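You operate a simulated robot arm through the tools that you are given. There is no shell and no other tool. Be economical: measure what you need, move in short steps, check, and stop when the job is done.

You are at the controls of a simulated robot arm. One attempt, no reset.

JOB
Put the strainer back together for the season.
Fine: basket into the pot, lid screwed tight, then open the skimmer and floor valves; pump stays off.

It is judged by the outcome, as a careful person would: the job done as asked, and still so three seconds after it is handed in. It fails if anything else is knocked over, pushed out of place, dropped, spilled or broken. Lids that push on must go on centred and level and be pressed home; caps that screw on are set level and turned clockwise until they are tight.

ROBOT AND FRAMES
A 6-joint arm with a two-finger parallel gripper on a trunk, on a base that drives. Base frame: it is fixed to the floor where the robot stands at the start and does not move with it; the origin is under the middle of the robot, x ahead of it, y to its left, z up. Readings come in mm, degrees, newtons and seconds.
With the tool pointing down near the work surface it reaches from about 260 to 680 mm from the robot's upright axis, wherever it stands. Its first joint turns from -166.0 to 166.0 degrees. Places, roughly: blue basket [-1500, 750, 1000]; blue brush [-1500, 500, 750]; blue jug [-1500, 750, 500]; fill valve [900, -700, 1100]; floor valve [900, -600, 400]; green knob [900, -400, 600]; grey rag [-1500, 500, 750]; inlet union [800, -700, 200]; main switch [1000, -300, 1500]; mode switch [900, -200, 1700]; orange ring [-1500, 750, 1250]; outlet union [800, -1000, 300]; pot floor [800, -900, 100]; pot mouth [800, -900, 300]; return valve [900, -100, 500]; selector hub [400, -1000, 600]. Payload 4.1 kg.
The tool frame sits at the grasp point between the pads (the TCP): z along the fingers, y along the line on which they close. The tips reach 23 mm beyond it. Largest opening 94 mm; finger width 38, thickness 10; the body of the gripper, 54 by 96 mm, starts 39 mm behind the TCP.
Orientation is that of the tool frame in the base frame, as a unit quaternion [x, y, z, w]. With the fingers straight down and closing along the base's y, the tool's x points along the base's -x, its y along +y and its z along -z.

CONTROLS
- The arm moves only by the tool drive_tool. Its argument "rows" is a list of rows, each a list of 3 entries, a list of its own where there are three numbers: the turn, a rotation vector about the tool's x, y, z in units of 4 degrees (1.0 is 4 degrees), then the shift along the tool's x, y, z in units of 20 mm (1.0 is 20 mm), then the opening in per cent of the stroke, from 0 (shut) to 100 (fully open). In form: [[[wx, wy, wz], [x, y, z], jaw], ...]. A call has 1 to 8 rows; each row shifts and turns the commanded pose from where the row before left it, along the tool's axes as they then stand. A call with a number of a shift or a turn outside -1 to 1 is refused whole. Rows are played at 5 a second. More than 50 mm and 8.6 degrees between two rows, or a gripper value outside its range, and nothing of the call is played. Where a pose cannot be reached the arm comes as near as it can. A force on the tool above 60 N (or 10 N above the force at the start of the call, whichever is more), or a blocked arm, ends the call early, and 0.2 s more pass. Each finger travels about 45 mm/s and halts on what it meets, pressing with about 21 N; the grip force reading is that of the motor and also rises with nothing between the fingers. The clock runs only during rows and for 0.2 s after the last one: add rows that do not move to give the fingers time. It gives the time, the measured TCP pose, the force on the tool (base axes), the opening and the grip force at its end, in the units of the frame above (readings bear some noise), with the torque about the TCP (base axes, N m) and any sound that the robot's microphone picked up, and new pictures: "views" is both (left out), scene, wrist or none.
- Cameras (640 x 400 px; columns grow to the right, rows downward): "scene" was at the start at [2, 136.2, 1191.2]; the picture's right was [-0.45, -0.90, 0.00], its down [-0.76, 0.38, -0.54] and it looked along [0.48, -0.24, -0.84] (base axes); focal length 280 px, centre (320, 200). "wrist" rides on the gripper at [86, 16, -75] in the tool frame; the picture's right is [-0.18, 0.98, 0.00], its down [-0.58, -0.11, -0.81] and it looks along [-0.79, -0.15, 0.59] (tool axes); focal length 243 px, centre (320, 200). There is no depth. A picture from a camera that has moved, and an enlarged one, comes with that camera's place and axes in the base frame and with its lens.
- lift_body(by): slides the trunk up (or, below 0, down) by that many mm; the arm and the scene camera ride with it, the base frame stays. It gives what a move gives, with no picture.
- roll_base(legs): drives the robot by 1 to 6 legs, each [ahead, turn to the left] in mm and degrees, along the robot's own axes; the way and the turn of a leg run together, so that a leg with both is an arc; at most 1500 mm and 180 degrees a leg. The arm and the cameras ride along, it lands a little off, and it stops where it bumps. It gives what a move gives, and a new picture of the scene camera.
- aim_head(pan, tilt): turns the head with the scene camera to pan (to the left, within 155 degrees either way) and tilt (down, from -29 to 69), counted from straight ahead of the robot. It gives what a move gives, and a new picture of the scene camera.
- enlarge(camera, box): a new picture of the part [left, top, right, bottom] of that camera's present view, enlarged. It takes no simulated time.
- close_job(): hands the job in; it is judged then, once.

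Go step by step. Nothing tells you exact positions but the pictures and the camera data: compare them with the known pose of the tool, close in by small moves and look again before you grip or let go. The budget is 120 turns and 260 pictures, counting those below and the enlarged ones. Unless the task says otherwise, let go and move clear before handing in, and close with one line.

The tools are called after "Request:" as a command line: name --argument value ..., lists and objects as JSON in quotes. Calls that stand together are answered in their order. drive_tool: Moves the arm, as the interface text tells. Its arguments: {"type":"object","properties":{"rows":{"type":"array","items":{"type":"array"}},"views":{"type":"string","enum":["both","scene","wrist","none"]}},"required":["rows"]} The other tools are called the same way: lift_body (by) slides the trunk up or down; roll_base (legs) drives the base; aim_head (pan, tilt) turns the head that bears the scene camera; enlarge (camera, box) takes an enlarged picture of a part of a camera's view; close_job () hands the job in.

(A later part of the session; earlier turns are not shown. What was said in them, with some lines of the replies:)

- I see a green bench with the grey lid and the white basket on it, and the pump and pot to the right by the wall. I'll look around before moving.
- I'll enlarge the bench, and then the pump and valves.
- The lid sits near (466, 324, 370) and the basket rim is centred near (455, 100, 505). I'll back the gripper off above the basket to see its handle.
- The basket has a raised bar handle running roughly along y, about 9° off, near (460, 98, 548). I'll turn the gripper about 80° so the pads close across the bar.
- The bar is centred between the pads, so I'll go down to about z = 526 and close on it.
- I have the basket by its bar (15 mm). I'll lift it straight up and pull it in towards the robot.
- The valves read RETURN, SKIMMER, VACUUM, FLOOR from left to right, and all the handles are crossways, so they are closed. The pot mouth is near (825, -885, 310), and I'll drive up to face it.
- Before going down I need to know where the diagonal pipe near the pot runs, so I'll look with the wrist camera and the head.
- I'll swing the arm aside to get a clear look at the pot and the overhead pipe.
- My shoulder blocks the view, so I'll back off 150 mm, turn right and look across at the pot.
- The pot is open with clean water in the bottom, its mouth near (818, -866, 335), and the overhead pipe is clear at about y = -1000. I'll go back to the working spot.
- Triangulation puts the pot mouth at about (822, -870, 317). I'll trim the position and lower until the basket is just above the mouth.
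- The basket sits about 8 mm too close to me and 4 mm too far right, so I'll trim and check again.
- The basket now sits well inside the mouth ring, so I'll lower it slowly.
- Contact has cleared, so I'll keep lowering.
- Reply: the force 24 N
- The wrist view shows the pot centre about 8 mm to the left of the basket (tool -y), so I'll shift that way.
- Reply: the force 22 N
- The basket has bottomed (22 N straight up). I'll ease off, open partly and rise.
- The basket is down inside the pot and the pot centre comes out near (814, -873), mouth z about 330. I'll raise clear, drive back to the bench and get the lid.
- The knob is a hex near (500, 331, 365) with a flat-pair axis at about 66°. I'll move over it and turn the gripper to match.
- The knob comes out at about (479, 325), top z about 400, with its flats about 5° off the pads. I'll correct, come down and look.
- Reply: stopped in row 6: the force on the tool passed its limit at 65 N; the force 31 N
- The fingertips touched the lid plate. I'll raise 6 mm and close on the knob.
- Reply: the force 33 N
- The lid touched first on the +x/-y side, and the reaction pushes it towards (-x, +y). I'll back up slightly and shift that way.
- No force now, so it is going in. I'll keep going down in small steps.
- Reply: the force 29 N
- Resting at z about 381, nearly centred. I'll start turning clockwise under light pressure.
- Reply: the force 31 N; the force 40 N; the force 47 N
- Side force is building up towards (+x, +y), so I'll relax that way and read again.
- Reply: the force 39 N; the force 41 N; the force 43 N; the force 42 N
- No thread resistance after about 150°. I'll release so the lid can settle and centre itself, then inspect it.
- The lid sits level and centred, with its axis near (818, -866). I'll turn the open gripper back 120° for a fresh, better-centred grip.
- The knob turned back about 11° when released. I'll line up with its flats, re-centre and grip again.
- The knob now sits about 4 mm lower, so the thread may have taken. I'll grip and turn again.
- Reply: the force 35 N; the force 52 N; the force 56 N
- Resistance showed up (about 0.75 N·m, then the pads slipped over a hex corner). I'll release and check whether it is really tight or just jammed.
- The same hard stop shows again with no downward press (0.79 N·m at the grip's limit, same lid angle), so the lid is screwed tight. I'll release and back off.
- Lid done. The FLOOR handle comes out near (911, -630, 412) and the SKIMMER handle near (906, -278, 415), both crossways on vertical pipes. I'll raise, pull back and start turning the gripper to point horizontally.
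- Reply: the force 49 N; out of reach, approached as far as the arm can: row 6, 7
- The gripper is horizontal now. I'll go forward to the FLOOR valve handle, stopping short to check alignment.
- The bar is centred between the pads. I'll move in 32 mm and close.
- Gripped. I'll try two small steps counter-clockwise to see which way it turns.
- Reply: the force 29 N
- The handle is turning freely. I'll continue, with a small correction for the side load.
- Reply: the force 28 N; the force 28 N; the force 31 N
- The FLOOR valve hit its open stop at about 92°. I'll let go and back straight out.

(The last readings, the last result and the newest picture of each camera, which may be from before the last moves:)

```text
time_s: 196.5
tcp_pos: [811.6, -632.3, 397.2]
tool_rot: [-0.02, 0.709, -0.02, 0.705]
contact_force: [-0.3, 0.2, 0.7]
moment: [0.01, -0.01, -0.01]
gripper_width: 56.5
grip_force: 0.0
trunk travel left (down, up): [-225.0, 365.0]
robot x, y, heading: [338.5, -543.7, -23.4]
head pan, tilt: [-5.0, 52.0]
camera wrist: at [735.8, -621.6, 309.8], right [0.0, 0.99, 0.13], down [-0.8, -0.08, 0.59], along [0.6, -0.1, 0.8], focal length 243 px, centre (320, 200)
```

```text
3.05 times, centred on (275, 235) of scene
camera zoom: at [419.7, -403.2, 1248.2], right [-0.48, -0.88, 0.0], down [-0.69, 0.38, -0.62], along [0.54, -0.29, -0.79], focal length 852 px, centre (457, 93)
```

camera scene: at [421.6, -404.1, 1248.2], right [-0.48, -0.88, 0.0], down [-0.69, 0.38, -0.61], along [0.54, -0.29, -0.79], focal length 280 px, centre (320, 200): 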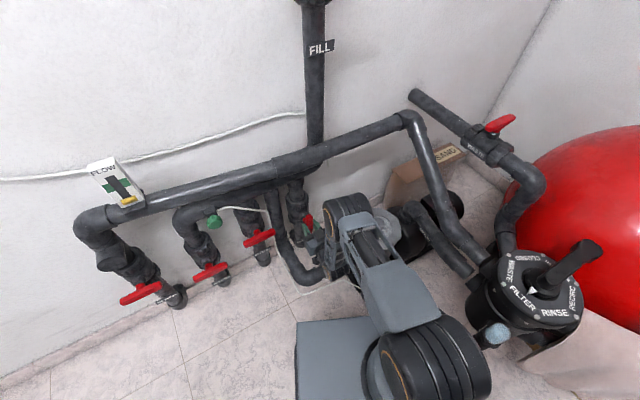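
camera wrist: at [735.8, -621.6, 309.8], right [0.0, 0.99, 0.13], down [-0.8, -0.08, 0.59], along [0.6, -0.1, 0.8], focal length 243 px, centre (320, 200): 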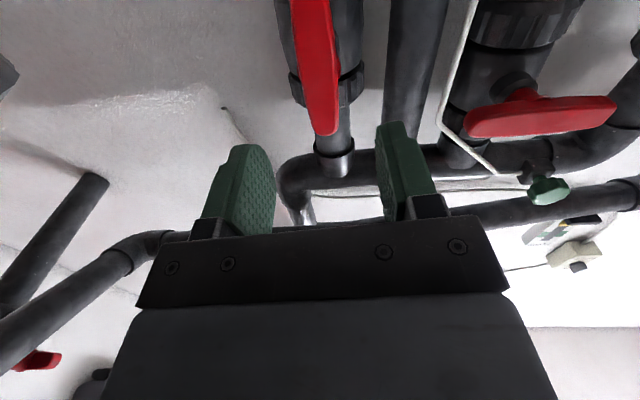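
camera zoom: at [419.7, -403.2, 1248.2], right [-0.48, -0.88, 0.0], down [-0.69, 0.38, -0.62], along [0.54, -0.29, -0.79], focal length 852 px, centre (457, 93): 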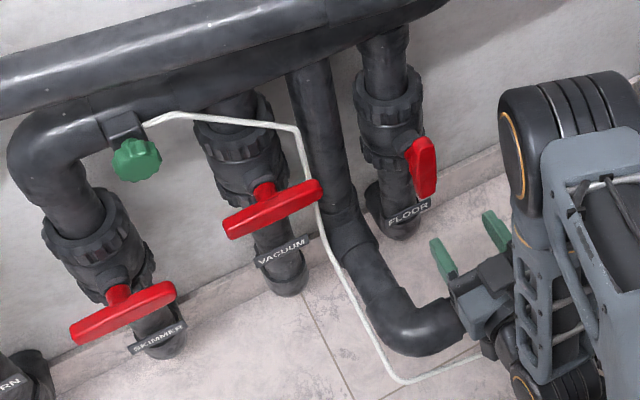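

FLOOR is open. I'll turn the gripper back and go across to SKIMMER.

Request:
drive_tool --rows '[[[0, 0, 1], [0, 0, -0.2], 80], [[0, 0, 1], [0, 0, -0.2], 80], [[0, 0, 1], [0, 0, -0.2], 80], [[0, 0, 1], [0, 0, -0.2], 80], [[0, 0, 1], [0, 0, -0.2], 80], [[0, 0, 1], [0, 0, 0], 80], [[0, 0, 1], [0, 0, 0], 80], [[0, 0, 1], [0, 0, 0], 80]]' --views "none"

Request:
drive_tool --rows '[[[0, 0, 1], [0, 0, 0], 80], [[0, 0, 1], [0, 0, 0], 80], [[0, 0, 1], [0, 0, 0], 80], [[0, 0, 1], [0, 0, 0], 80], [[0, 0, 1], [0, 0, 0], 80], [[0, 0, 1], [0, 0, 0], 80], [[0, 0, 1], [0, 0, 0], 80], [[0, 0, 1], [0, 0, 0], 80]]' --views "none"

Request:
drive_tool --rows '[[[0, 0, 1], [0, 0, 0], 80], [[0, 0, 1], [0, 0, 0], 80], [[0, 0, 1], [0, 0, 0], 80], [[0, 0, 1], [0, 0, 0], 80], [[0, 0, 1], [0, 0, 0], 80], [[0, 0, 1], [0, 0, 0], 80], [[0, 0, 1], [0, 0, 0], 80], [[0, 0, 0.2], [0, 0, 0], 80]]' --views "none"

Request:
drive_tool --rows '[[[0, 0, 0], [1, 0, 0], 80], [[0, 0, 0], [1, 0, 0], 80], [[0, 0, 0], [1, 0, 0], 80], [[0, 0, 0], [1, 0, 0], 80], [[0, 0, 0], [1, 0, 0], 80], [[0, 0, 0], [1, 0, 0], 80], [[0, 0, 0], [1, 0, 0], 80], [[0, 0, 0], [1, 0, 0], 80]]' --views "scene"

```text
time_s: 198.3
tcp_pos: [791.1, -632.8, 398.1]
tool_rot: [0.175, 0.687, 0.177, 0.683]
contact_force: [0.6, 0.8, 0.4]
moment: [-0.01, -0.01, 0.02]
gripper_width: 75.2
grip_force: 0.1
trunk travel left (down, up): [-225.0, 365.0]
robot x, y, heading: [343.2, -543.6, -23.6]
head pan, tilt: [-5.0, 52.0]
```

```text
time_s: 200.1
tcp_pos: [791.4, -633.0, 396.6]
tool_rot: [0.358, 0.611, 0.359, 0.608]
contact_force: [-0.6, 1.5, 0.6]
moment: [0.01, -0.02, -0.02]
gripper_width: 75.2
grip_force: 0.1
trunk travel left (down, up): [-225.0, 365.0]
robot x, y, heading: [339.8, -544.1, -23.7]
head pan, tilt: [-5.0, 52.0]
```

```text
time_s: 201.9
tcp_pos: [790.9, -633.5, 398.9]
tool_rot: [0.499, 0.504, 0.497, 0.5]
contact_force: [-0.2, -0.5, -0.4]
moment: [-0.02, 0.01, -0.03]
gripper_width: 75.3
grip_force: 0.0
trunk travel left (down, up): [-225.0, 365.0]
robot x, y, heading: [339.2, -543.2, -23.5]
head pan, tilt: [-5.0, 52.0]
```

```text
time_s: 203.7
tcp_pos: [791.0, -473.3, 396.3]
tool_rot: [0.499, 0.503, 0.498, 0.5]
contact_force: [0.7, 0.2, -0.3]
moment: [-0.02, -0.01, 0.02]
gripper_width: 75.5
grip_force: 0.1
trunk travel left (down, up): [-225.0, 365.0]
robot x, y, heading: [341.8, -545.4, -23.5]
head pan, tilt: [-5.0, 52.0]
camera scene: at [419.7, -403.3, 1248.2], right [-0.48, -0.88, 0.0], down [-0.69, 0.38, -0.62], along [0.54, -0.29, -0.79], focal length 280 px, centre (320, 200)
```

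scene: 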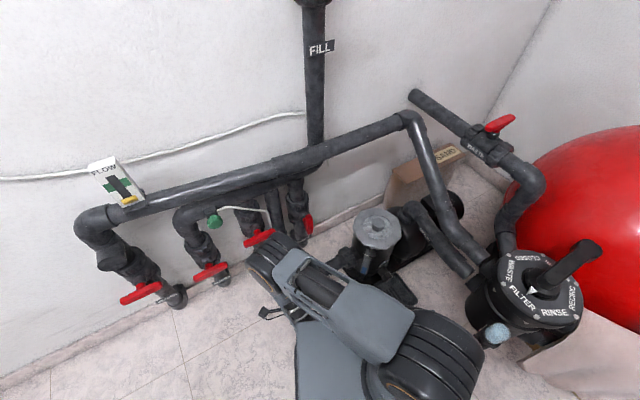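

Request:
enlarge --camera "scene" --box '[330, 195, 430, 295]'

Request:
drive_tool --rows '[[[0, 0, 0], [1, 0, 0], 80], [[0, 0, 0], [1, 0, 0], 80], [[0, 0, 0], [1, 0, 0], 80], [[0, 0, 0], [1, 0, 0], 80], [[0, 0, 0], [1, 0, 0], 80], [[0, 0, 0], [1, 0, 0], 80], [[0, 0, 0], [1, 0, 0], 80], [[0, 0, 0], [1, 0, 0], 80]]' --views "none"

Request:
drive_tool --rows '[[[0, 0, 0], [1, 0, 0.3], 80], [[0, 0, 0], [1, 0, 0.3], 80], [[0, 0, 0], [0, 0, 0], 80]]' --views "both"

```text
4.00 times, centred on (380, 245) of scene
camera zoom: at [419.7, -403.3, 1248.2], right [-0.48, -0.88, 0.0], down [-0.69, 0.38, -0.62], along [0.54, -0.29, -0.79], focal length 1119 px, centre (80, 20)
```

zoom: 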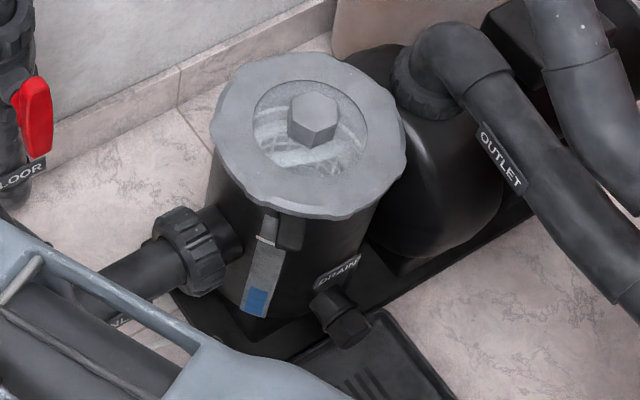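

```text
time_s: 205.5
tcp_pos: [790.7, -311.6, 395.6]
tool_rot: [0.5, 0.503, 0.497, 0.499]
contact_force: [-0.9, -0.2, 0.3]
moment: [0.0, 0.02, -0.01]
gripper_width: 75.2
grip_force: 0.1
trunk travel left (down, up): [-225.0, 365.0]
robot x, y, heading: [345.3, -543.4, -23.7]
head pan, tilt: [-5.0, 52.0]
```

```text
time_s: 206.3
tcp_pos: [801.8, -271.4, 396.1]
tool_rot: [0.499, 0.503, 0.498, 0.5]
contact_force: [0.5, 0.1, -1.0]
moment: [0.0, 0.01, 0.02]
gripper_width: 75.4
grip_force: 0.0
trunk travel left (down, up): [-225.0, 365.0]
robot x, y, heading: [343.8, -546.2, -23.3]
head pan, tilt: [-5.0, 52.0]
camera scene: at [419.6, -403.1, 1248.2], right [-0.48, -0.88, 0.0], down [-0.69, 0.38, -0.62], along [0.54, -0.29, -0.79], focal length 280 px, centre (320, 200)
camera wrist: at [726.5, -184.7, 410.7], right [0.01, -0.18, 0.98], down [-0.81, -0.58, -0.1], along [0.59, -0.79, -0.15], focal length 243 px, centre (320, 200)
```

scene: 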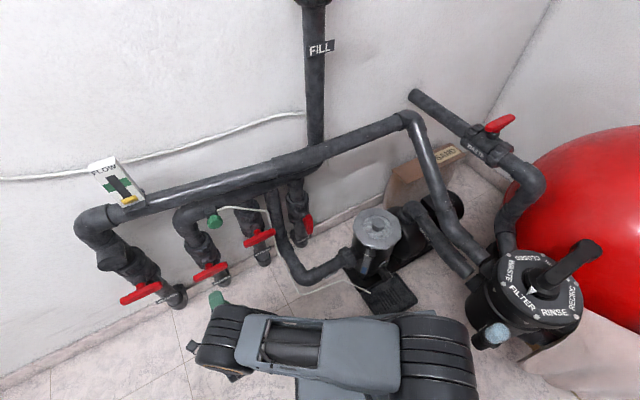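
wrist: 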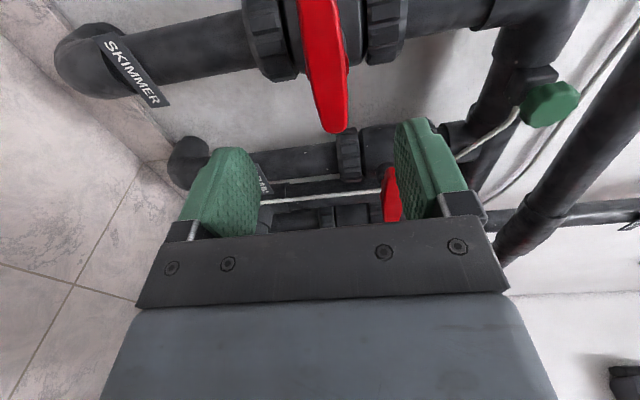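

The sight window on the pot shows water coming in and the lid sits level. I'll go in on the SKIMMER handle.

Request:
drive_tool --rows '[[[0, 0, 0], [-0.2, 0.12, 0.6], 80], [[0, 0, 0], [0, 0, 0.9], 80], [[0, 0, 0], [0, 0, 0.9], 80], [[0, 0, 0], [0, 0, 0.9], 80], [[0, 0, 0], [0, 0, 0.6], 80], [[0, 0, 0], [0, 0, 0], 80]]' --views "wrist"

```text
time_s: 207.7
tcp_pos: [880.1, -277.7, 397.0]
tool_rot: [0.499, 0.504, 0.497, 0.5]
contact_force: [-1.4, -0.5, 0.6]
moment: [0.01, -0.04, -0.01]
gripper_width: 75.3
grip_force: 0.1
trunk travel left (down, up): [-225.0, 365.0]
robot x, y, heading: [340.4, -541.5, -23.6]
head pan, tilt: [-5.0, 52.0]
camera wrist: at [805.1, -191.5, 413.3], right [0.0, -0.18, 0.98], down [-0.81, -0.58, -0.1], along [0.59, -0.79, -0.15], focal length 243 px, centre (320, 200)
```

wrist: 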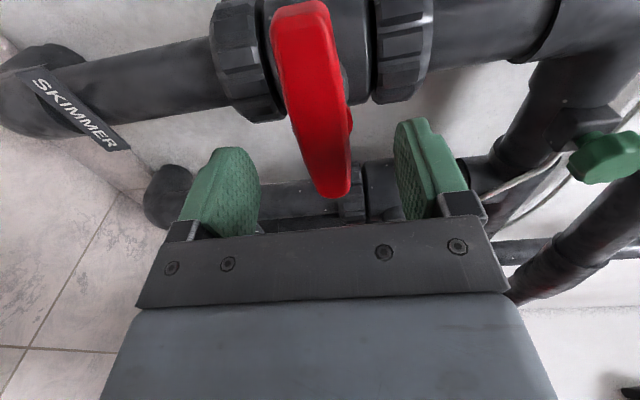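

Request:
drive_tool --rows '[[[0, 0, 0], [0.27, 0.08, 0.5], 80], [[0, 0, 0], [0, 0, 0.6], 80], [[0, 0, 0], [0, 0, 0], 50], [[0, 0, 0], [0, 0, 0], 20], [[0, 0, 0], [0, 0, 0], 0], [[0, 0, 0], [0, 0, 0], 0], [[0, 0, 0], [0, 0, 0], 0]]' --views "wrist"

```text
time_s: 209.3
tcp_pos: [901.5, -270.6, 401.2]
tool_rot: [0.499, 0.503, 0.498, 0.5]
contact_force: [0.1, 0.4, 5.9]
moment: [-0.01, -0.42, -0.23]
gripper_width: 28.0
grip_force: 44.8
trunk travel left (down, up): [-225.0, 365.0]
robot x, y, heading: [339.6, -544.2, -23.7]
head pan, tilt: [-5.0, 52.0]
camera wrist: at [827.1, -185.3, 415.0], right [0.0, -0.18, 0.98], down [-0.81, -0.58, -0.1], along [0.59, -0.79, -0.14], focal length 243 px, centre (320, 200)
```

wrist: 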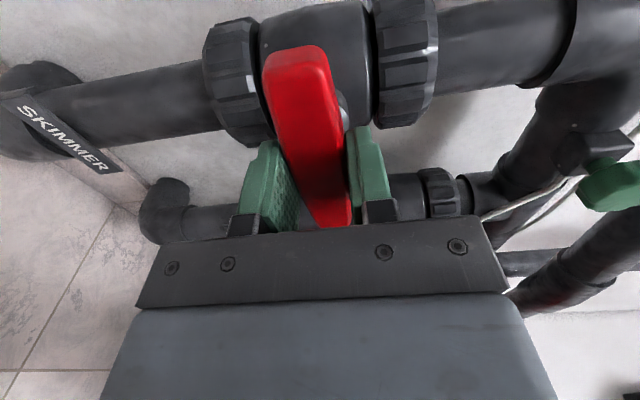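

The grip matches the FLOOR one. I'll turn counter-clockwise, adjusting as I go.

Request:
drive_tool --rows '[[[0, 0, -1], [0, 0, 0], 0], [[0, 0, -1], [0, 0, 0], 0], [[0, 0, -1], [0, 0, 0], 0], [[0, 0, -1], [0, 0, 0], 0], [[0, 0, -1], [0, 0, 0], 0], [[0, 0, -1], [0, 0, 0], 0], [[0, 0, 0], [0, 0, 0], 0]]' --views "none"

```text
time_s: 210.9
tcp_pos: [902.1, -273.0, 398.8]
tool_rot: [0.383, 0.596, 0.382, 0.594]
contact_force: [-16.2, -4.5, 13.1]
moment: [-0.01, -1.01, -0.26]
gripper_width: 27.8
grip_force: 44.9
trunk travel left (down, up): [-225.0, 365.0]
robot x, y, heading: [337.6, -543.7, -23.9]
head pan, tilt: [-5.0, 52.0]
```

Request:
drive_tool --rows '[[[0, 0, -1], [0, 0.04, -0.06], 0], [[0, 0, -1], [0, 0, 0], 0], [[0, 0, -1], [0, 0, 0], 0], [[0, 0, -1], [0, 0, 0], 0], [[0, 0, -1], [0, 0, 0], 0], [[0, 0, -1], [0, 0, 0], 0], [[0, 0, -1], [0, 0, 0], 0], [[0, 0, 0], [0, 0, 0], 0]]' --views "none"

Request:
drive_tool --rows '[[[0, 0, -1], [0, 0, 0], 0], [[0, 0, -1], [0, 0, 0], 0], [[0, 0, -1], [0, 0, 0], 0], [[0, 0, -1], [0, 0, 0], 0], [[0, 0, -1], [0, 0, 0], 0], [[0, 0, -1], [0, 0, 0], 0], [[0, 0, -1], [0, 0, 0], 0], [[0, 0, 0], [0, 0, 0], 0]]' --views "none"

```text
time_s: 212.7
tcp_pos: [901.0, -272.7, 398.4]
tool_rot: [0.228, 0.671, 0.227, 0.668]
contact_force: [28.0, -8.5, -7.2]
moment: [0.02, -0.99, 0.18]
gripper_width: 28.2
grip_force: 44.7
trunk travel left (down, up): [-225.0, 365.0]
robot x, y, heading: [345.2, -542.7, -23.8]
head pan, tilt: [-5.0, 52.0]
```

```text
time_s: 214.5
tcp_pos: [901.7, -274.1, 398.7]
tool_rot: [0.059, 0.707, 0.059, 0.702]
contact_force: [25.7, -20.5, -14.9]
moment: [0.03, -0.92, 0.28]
gripper_width: 28.0
grip_force: 45.1
trunk travel left (down, up): [-225.0, 365.0]
robot x, y, heading: [344.2, -544.6, -23.6]
head pan, tilt: [-5.0, 52.0]
```

Request:
drive_tool --rows '[[[0, 0, -1], [0.05, -0.06, 0.05], 0], [[0, 0, -1], [0, 0, 0], 0], [[0, 0, -0.6], [0, 0, 0], 0], [[0, 0, 0], [0, 0, 0], 0]]' --views "none"

Request:
drive_tool --rows '[[[0, 0, -0.6], [0, 0, 0], 0], [[0, 0, 0], [0, 0, 0], 0]]' --views "none"

```text
time_s: 215.5
tcp_pos: [901.8, -273.4, 398.1]
tool_rot: [-0.004, 0.709, -0.006, 0.705]
contact_force: [-1.2, -29.7, -1.3]
moment: [0.32, -1.31, 0.04]
gripper_width: 28.2
grip_force: 44.7
trunk travel left (down, up): [-225.0, 365.0]
robot x, y, heading: [343.5, -546.6, -23.5]
head pan, tilt: [-5.0, 52.0]
```

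```text
time_s: 216.1
tcp_pos: [900.3, -273.1, 397.9]
tool_rot: [-0.019, 0.709, -0.019, 0.705]
contact_force: [-7.4, -27.4, -1.2]
moment: [2.08, -0.3, -0.67]
gripper_width: 28.9
grip_force: 45.1
trunk travel left (down, up): [-225.0, 365.0]
robot x, y, heading: [344.2, -542.5, -23.7]
head pan, tilt: [-5.0, 52.0]
```

SKIMMER has reached its open stop too. I'll release, back out and check everything.

Request:
drive_tool --rows '[[[0, 0, 0], [0, -0.05, 0], 30], [[0, 0, 0], [0, 0, 0], 60], [[0, 0, 0], [0, 0, 0], 60], [[0, 0, 0], [0, 0, -1], 60], [[0, 0, 0], [0, 0, -1], 60], [[0, 0, 0], [0, 0, -1], 60], [[0, 0, 0], [0, 0, -1], 60], [[0, 0, 0], [0, 0, -1], 60]]' --views "wrist"

Request:
drive_tool --rows '[[[0, 0, 0], [0, 0, -1], 60], [[0, 0, 0], [0, 0, -1], 60], [[0, 0, 0], [0, 0, 0], 60]]' --views "scene"

Request:
enlarge --camera "scene" --box '[110, 170, 330, 310]'

Request:
enlarge --camera "scene" --box '[330, 195, 430, 295]'

```text
time_s: 217.9
tcp_pos: [800.2, -275.2, 399.2]
tool_rot: [-0.021, 0.708, -0.019, 0.705]
contact_force: [0.2, 0.6, 0.4]
moment: [-0.01, 0.03, -0.01]
gripper_width: 56.6
grip_force: 0.1
trunk travel left (down, up): [-225.0, 365.0]
robot x, y, heading: [339.0, -544.4, -23.8]
head pan, tilt: [-5.0, 52.0]
camera wrist: at [726.0, -263.7, 309.9], right [0.0, 0.99, 0.13], down [-0.8, -0.08, 0.59], along [0.6, -0.1, 0.8], focal length 243 px, centre (320, 200)
```

wrist: 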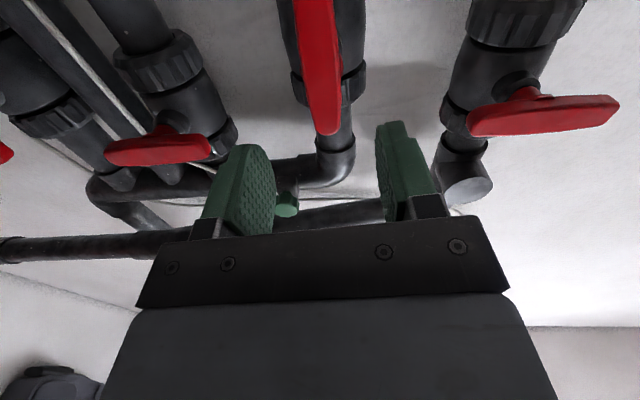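

```text
time_s: 218.7
tcp_pos: [761.9, -274.3, 398.0]
tool_rot: [-0.02, 0.708, -0.019, 0.705]
contact_force: [0.6, -0.2, -0.1]
moment: [0.01, 0.03, -0.02]
gripper_width: 56.3
grip_force: 0.0
trunk travel left (down, up): [-225.0, 365.0]
robot x, y, heading: [339.3, -544.4, -23.5]
head pan, tilt: [-5.0, 52.0]
camera scene: at [419.5, -403.3, 1248.2], right [-0.48, -0.88, 0.0], down [-0.69, 0.38, -0.62], along [0.54, -0.29, -0.79], focal length 280 px, centre (320, 200)
```

scene: 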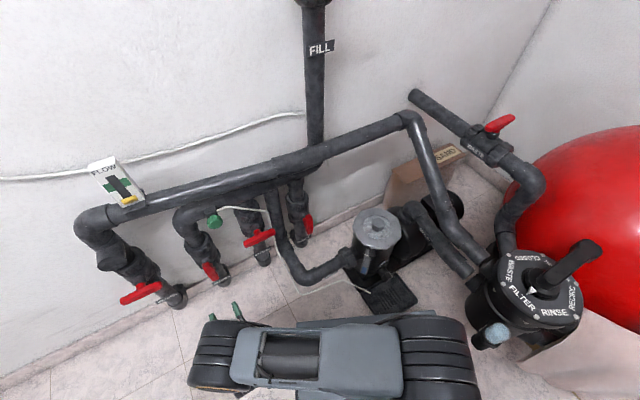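

```text
2.86 times, centred on (220, 240) of scene
camera zoom: at [419.5, -403.3, 1248.2], right [-0.48, -0.88, 0.0], down [-0.69, 0.38, -0.62], along [0.54, -0.29, -0.79], focal length 799 px, centre (606, 86)
```

zoom: 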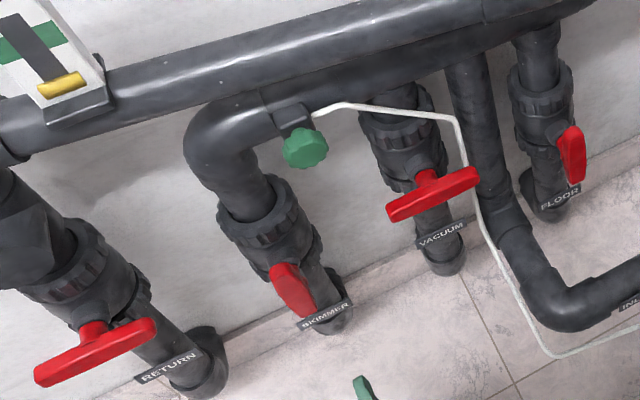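

```text
4.00 times, centred on (380, 245) of scene
camera zoom: at [419.5, -403.3, 1248.2], right [-0.48, -0.88, 0.0], down [-0.69, 0.38, -0.62], along [0.54, -0.29, -0.79], focal length 1119 px, centre (80, 20)
```

zoom: 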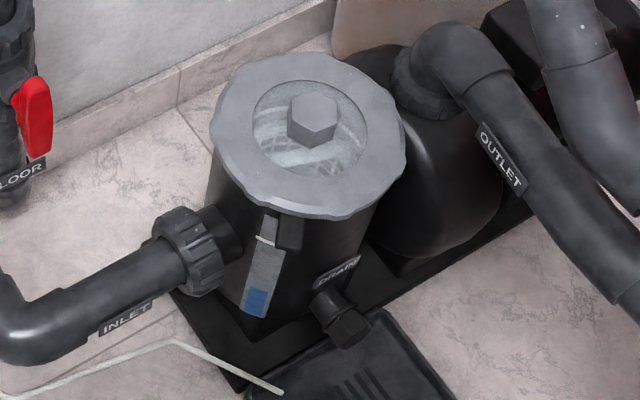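

Both valve handles now lie in line with their pipes. The lid sits level and tight, RETURN, VACUUM and FILL are as they were, and the arm is clear, so I'm handing in.

Request:
close_job

```text
The job is handed in.
```

The strainer is back together: the basket is in the pot, the lid is screwed down to its stop, the skimmer and floor valves are fully open, and I left the pump off. While lifting away from the lid the gripper took a brief bump (47 N), probably against the pipework; nothing looks moved.
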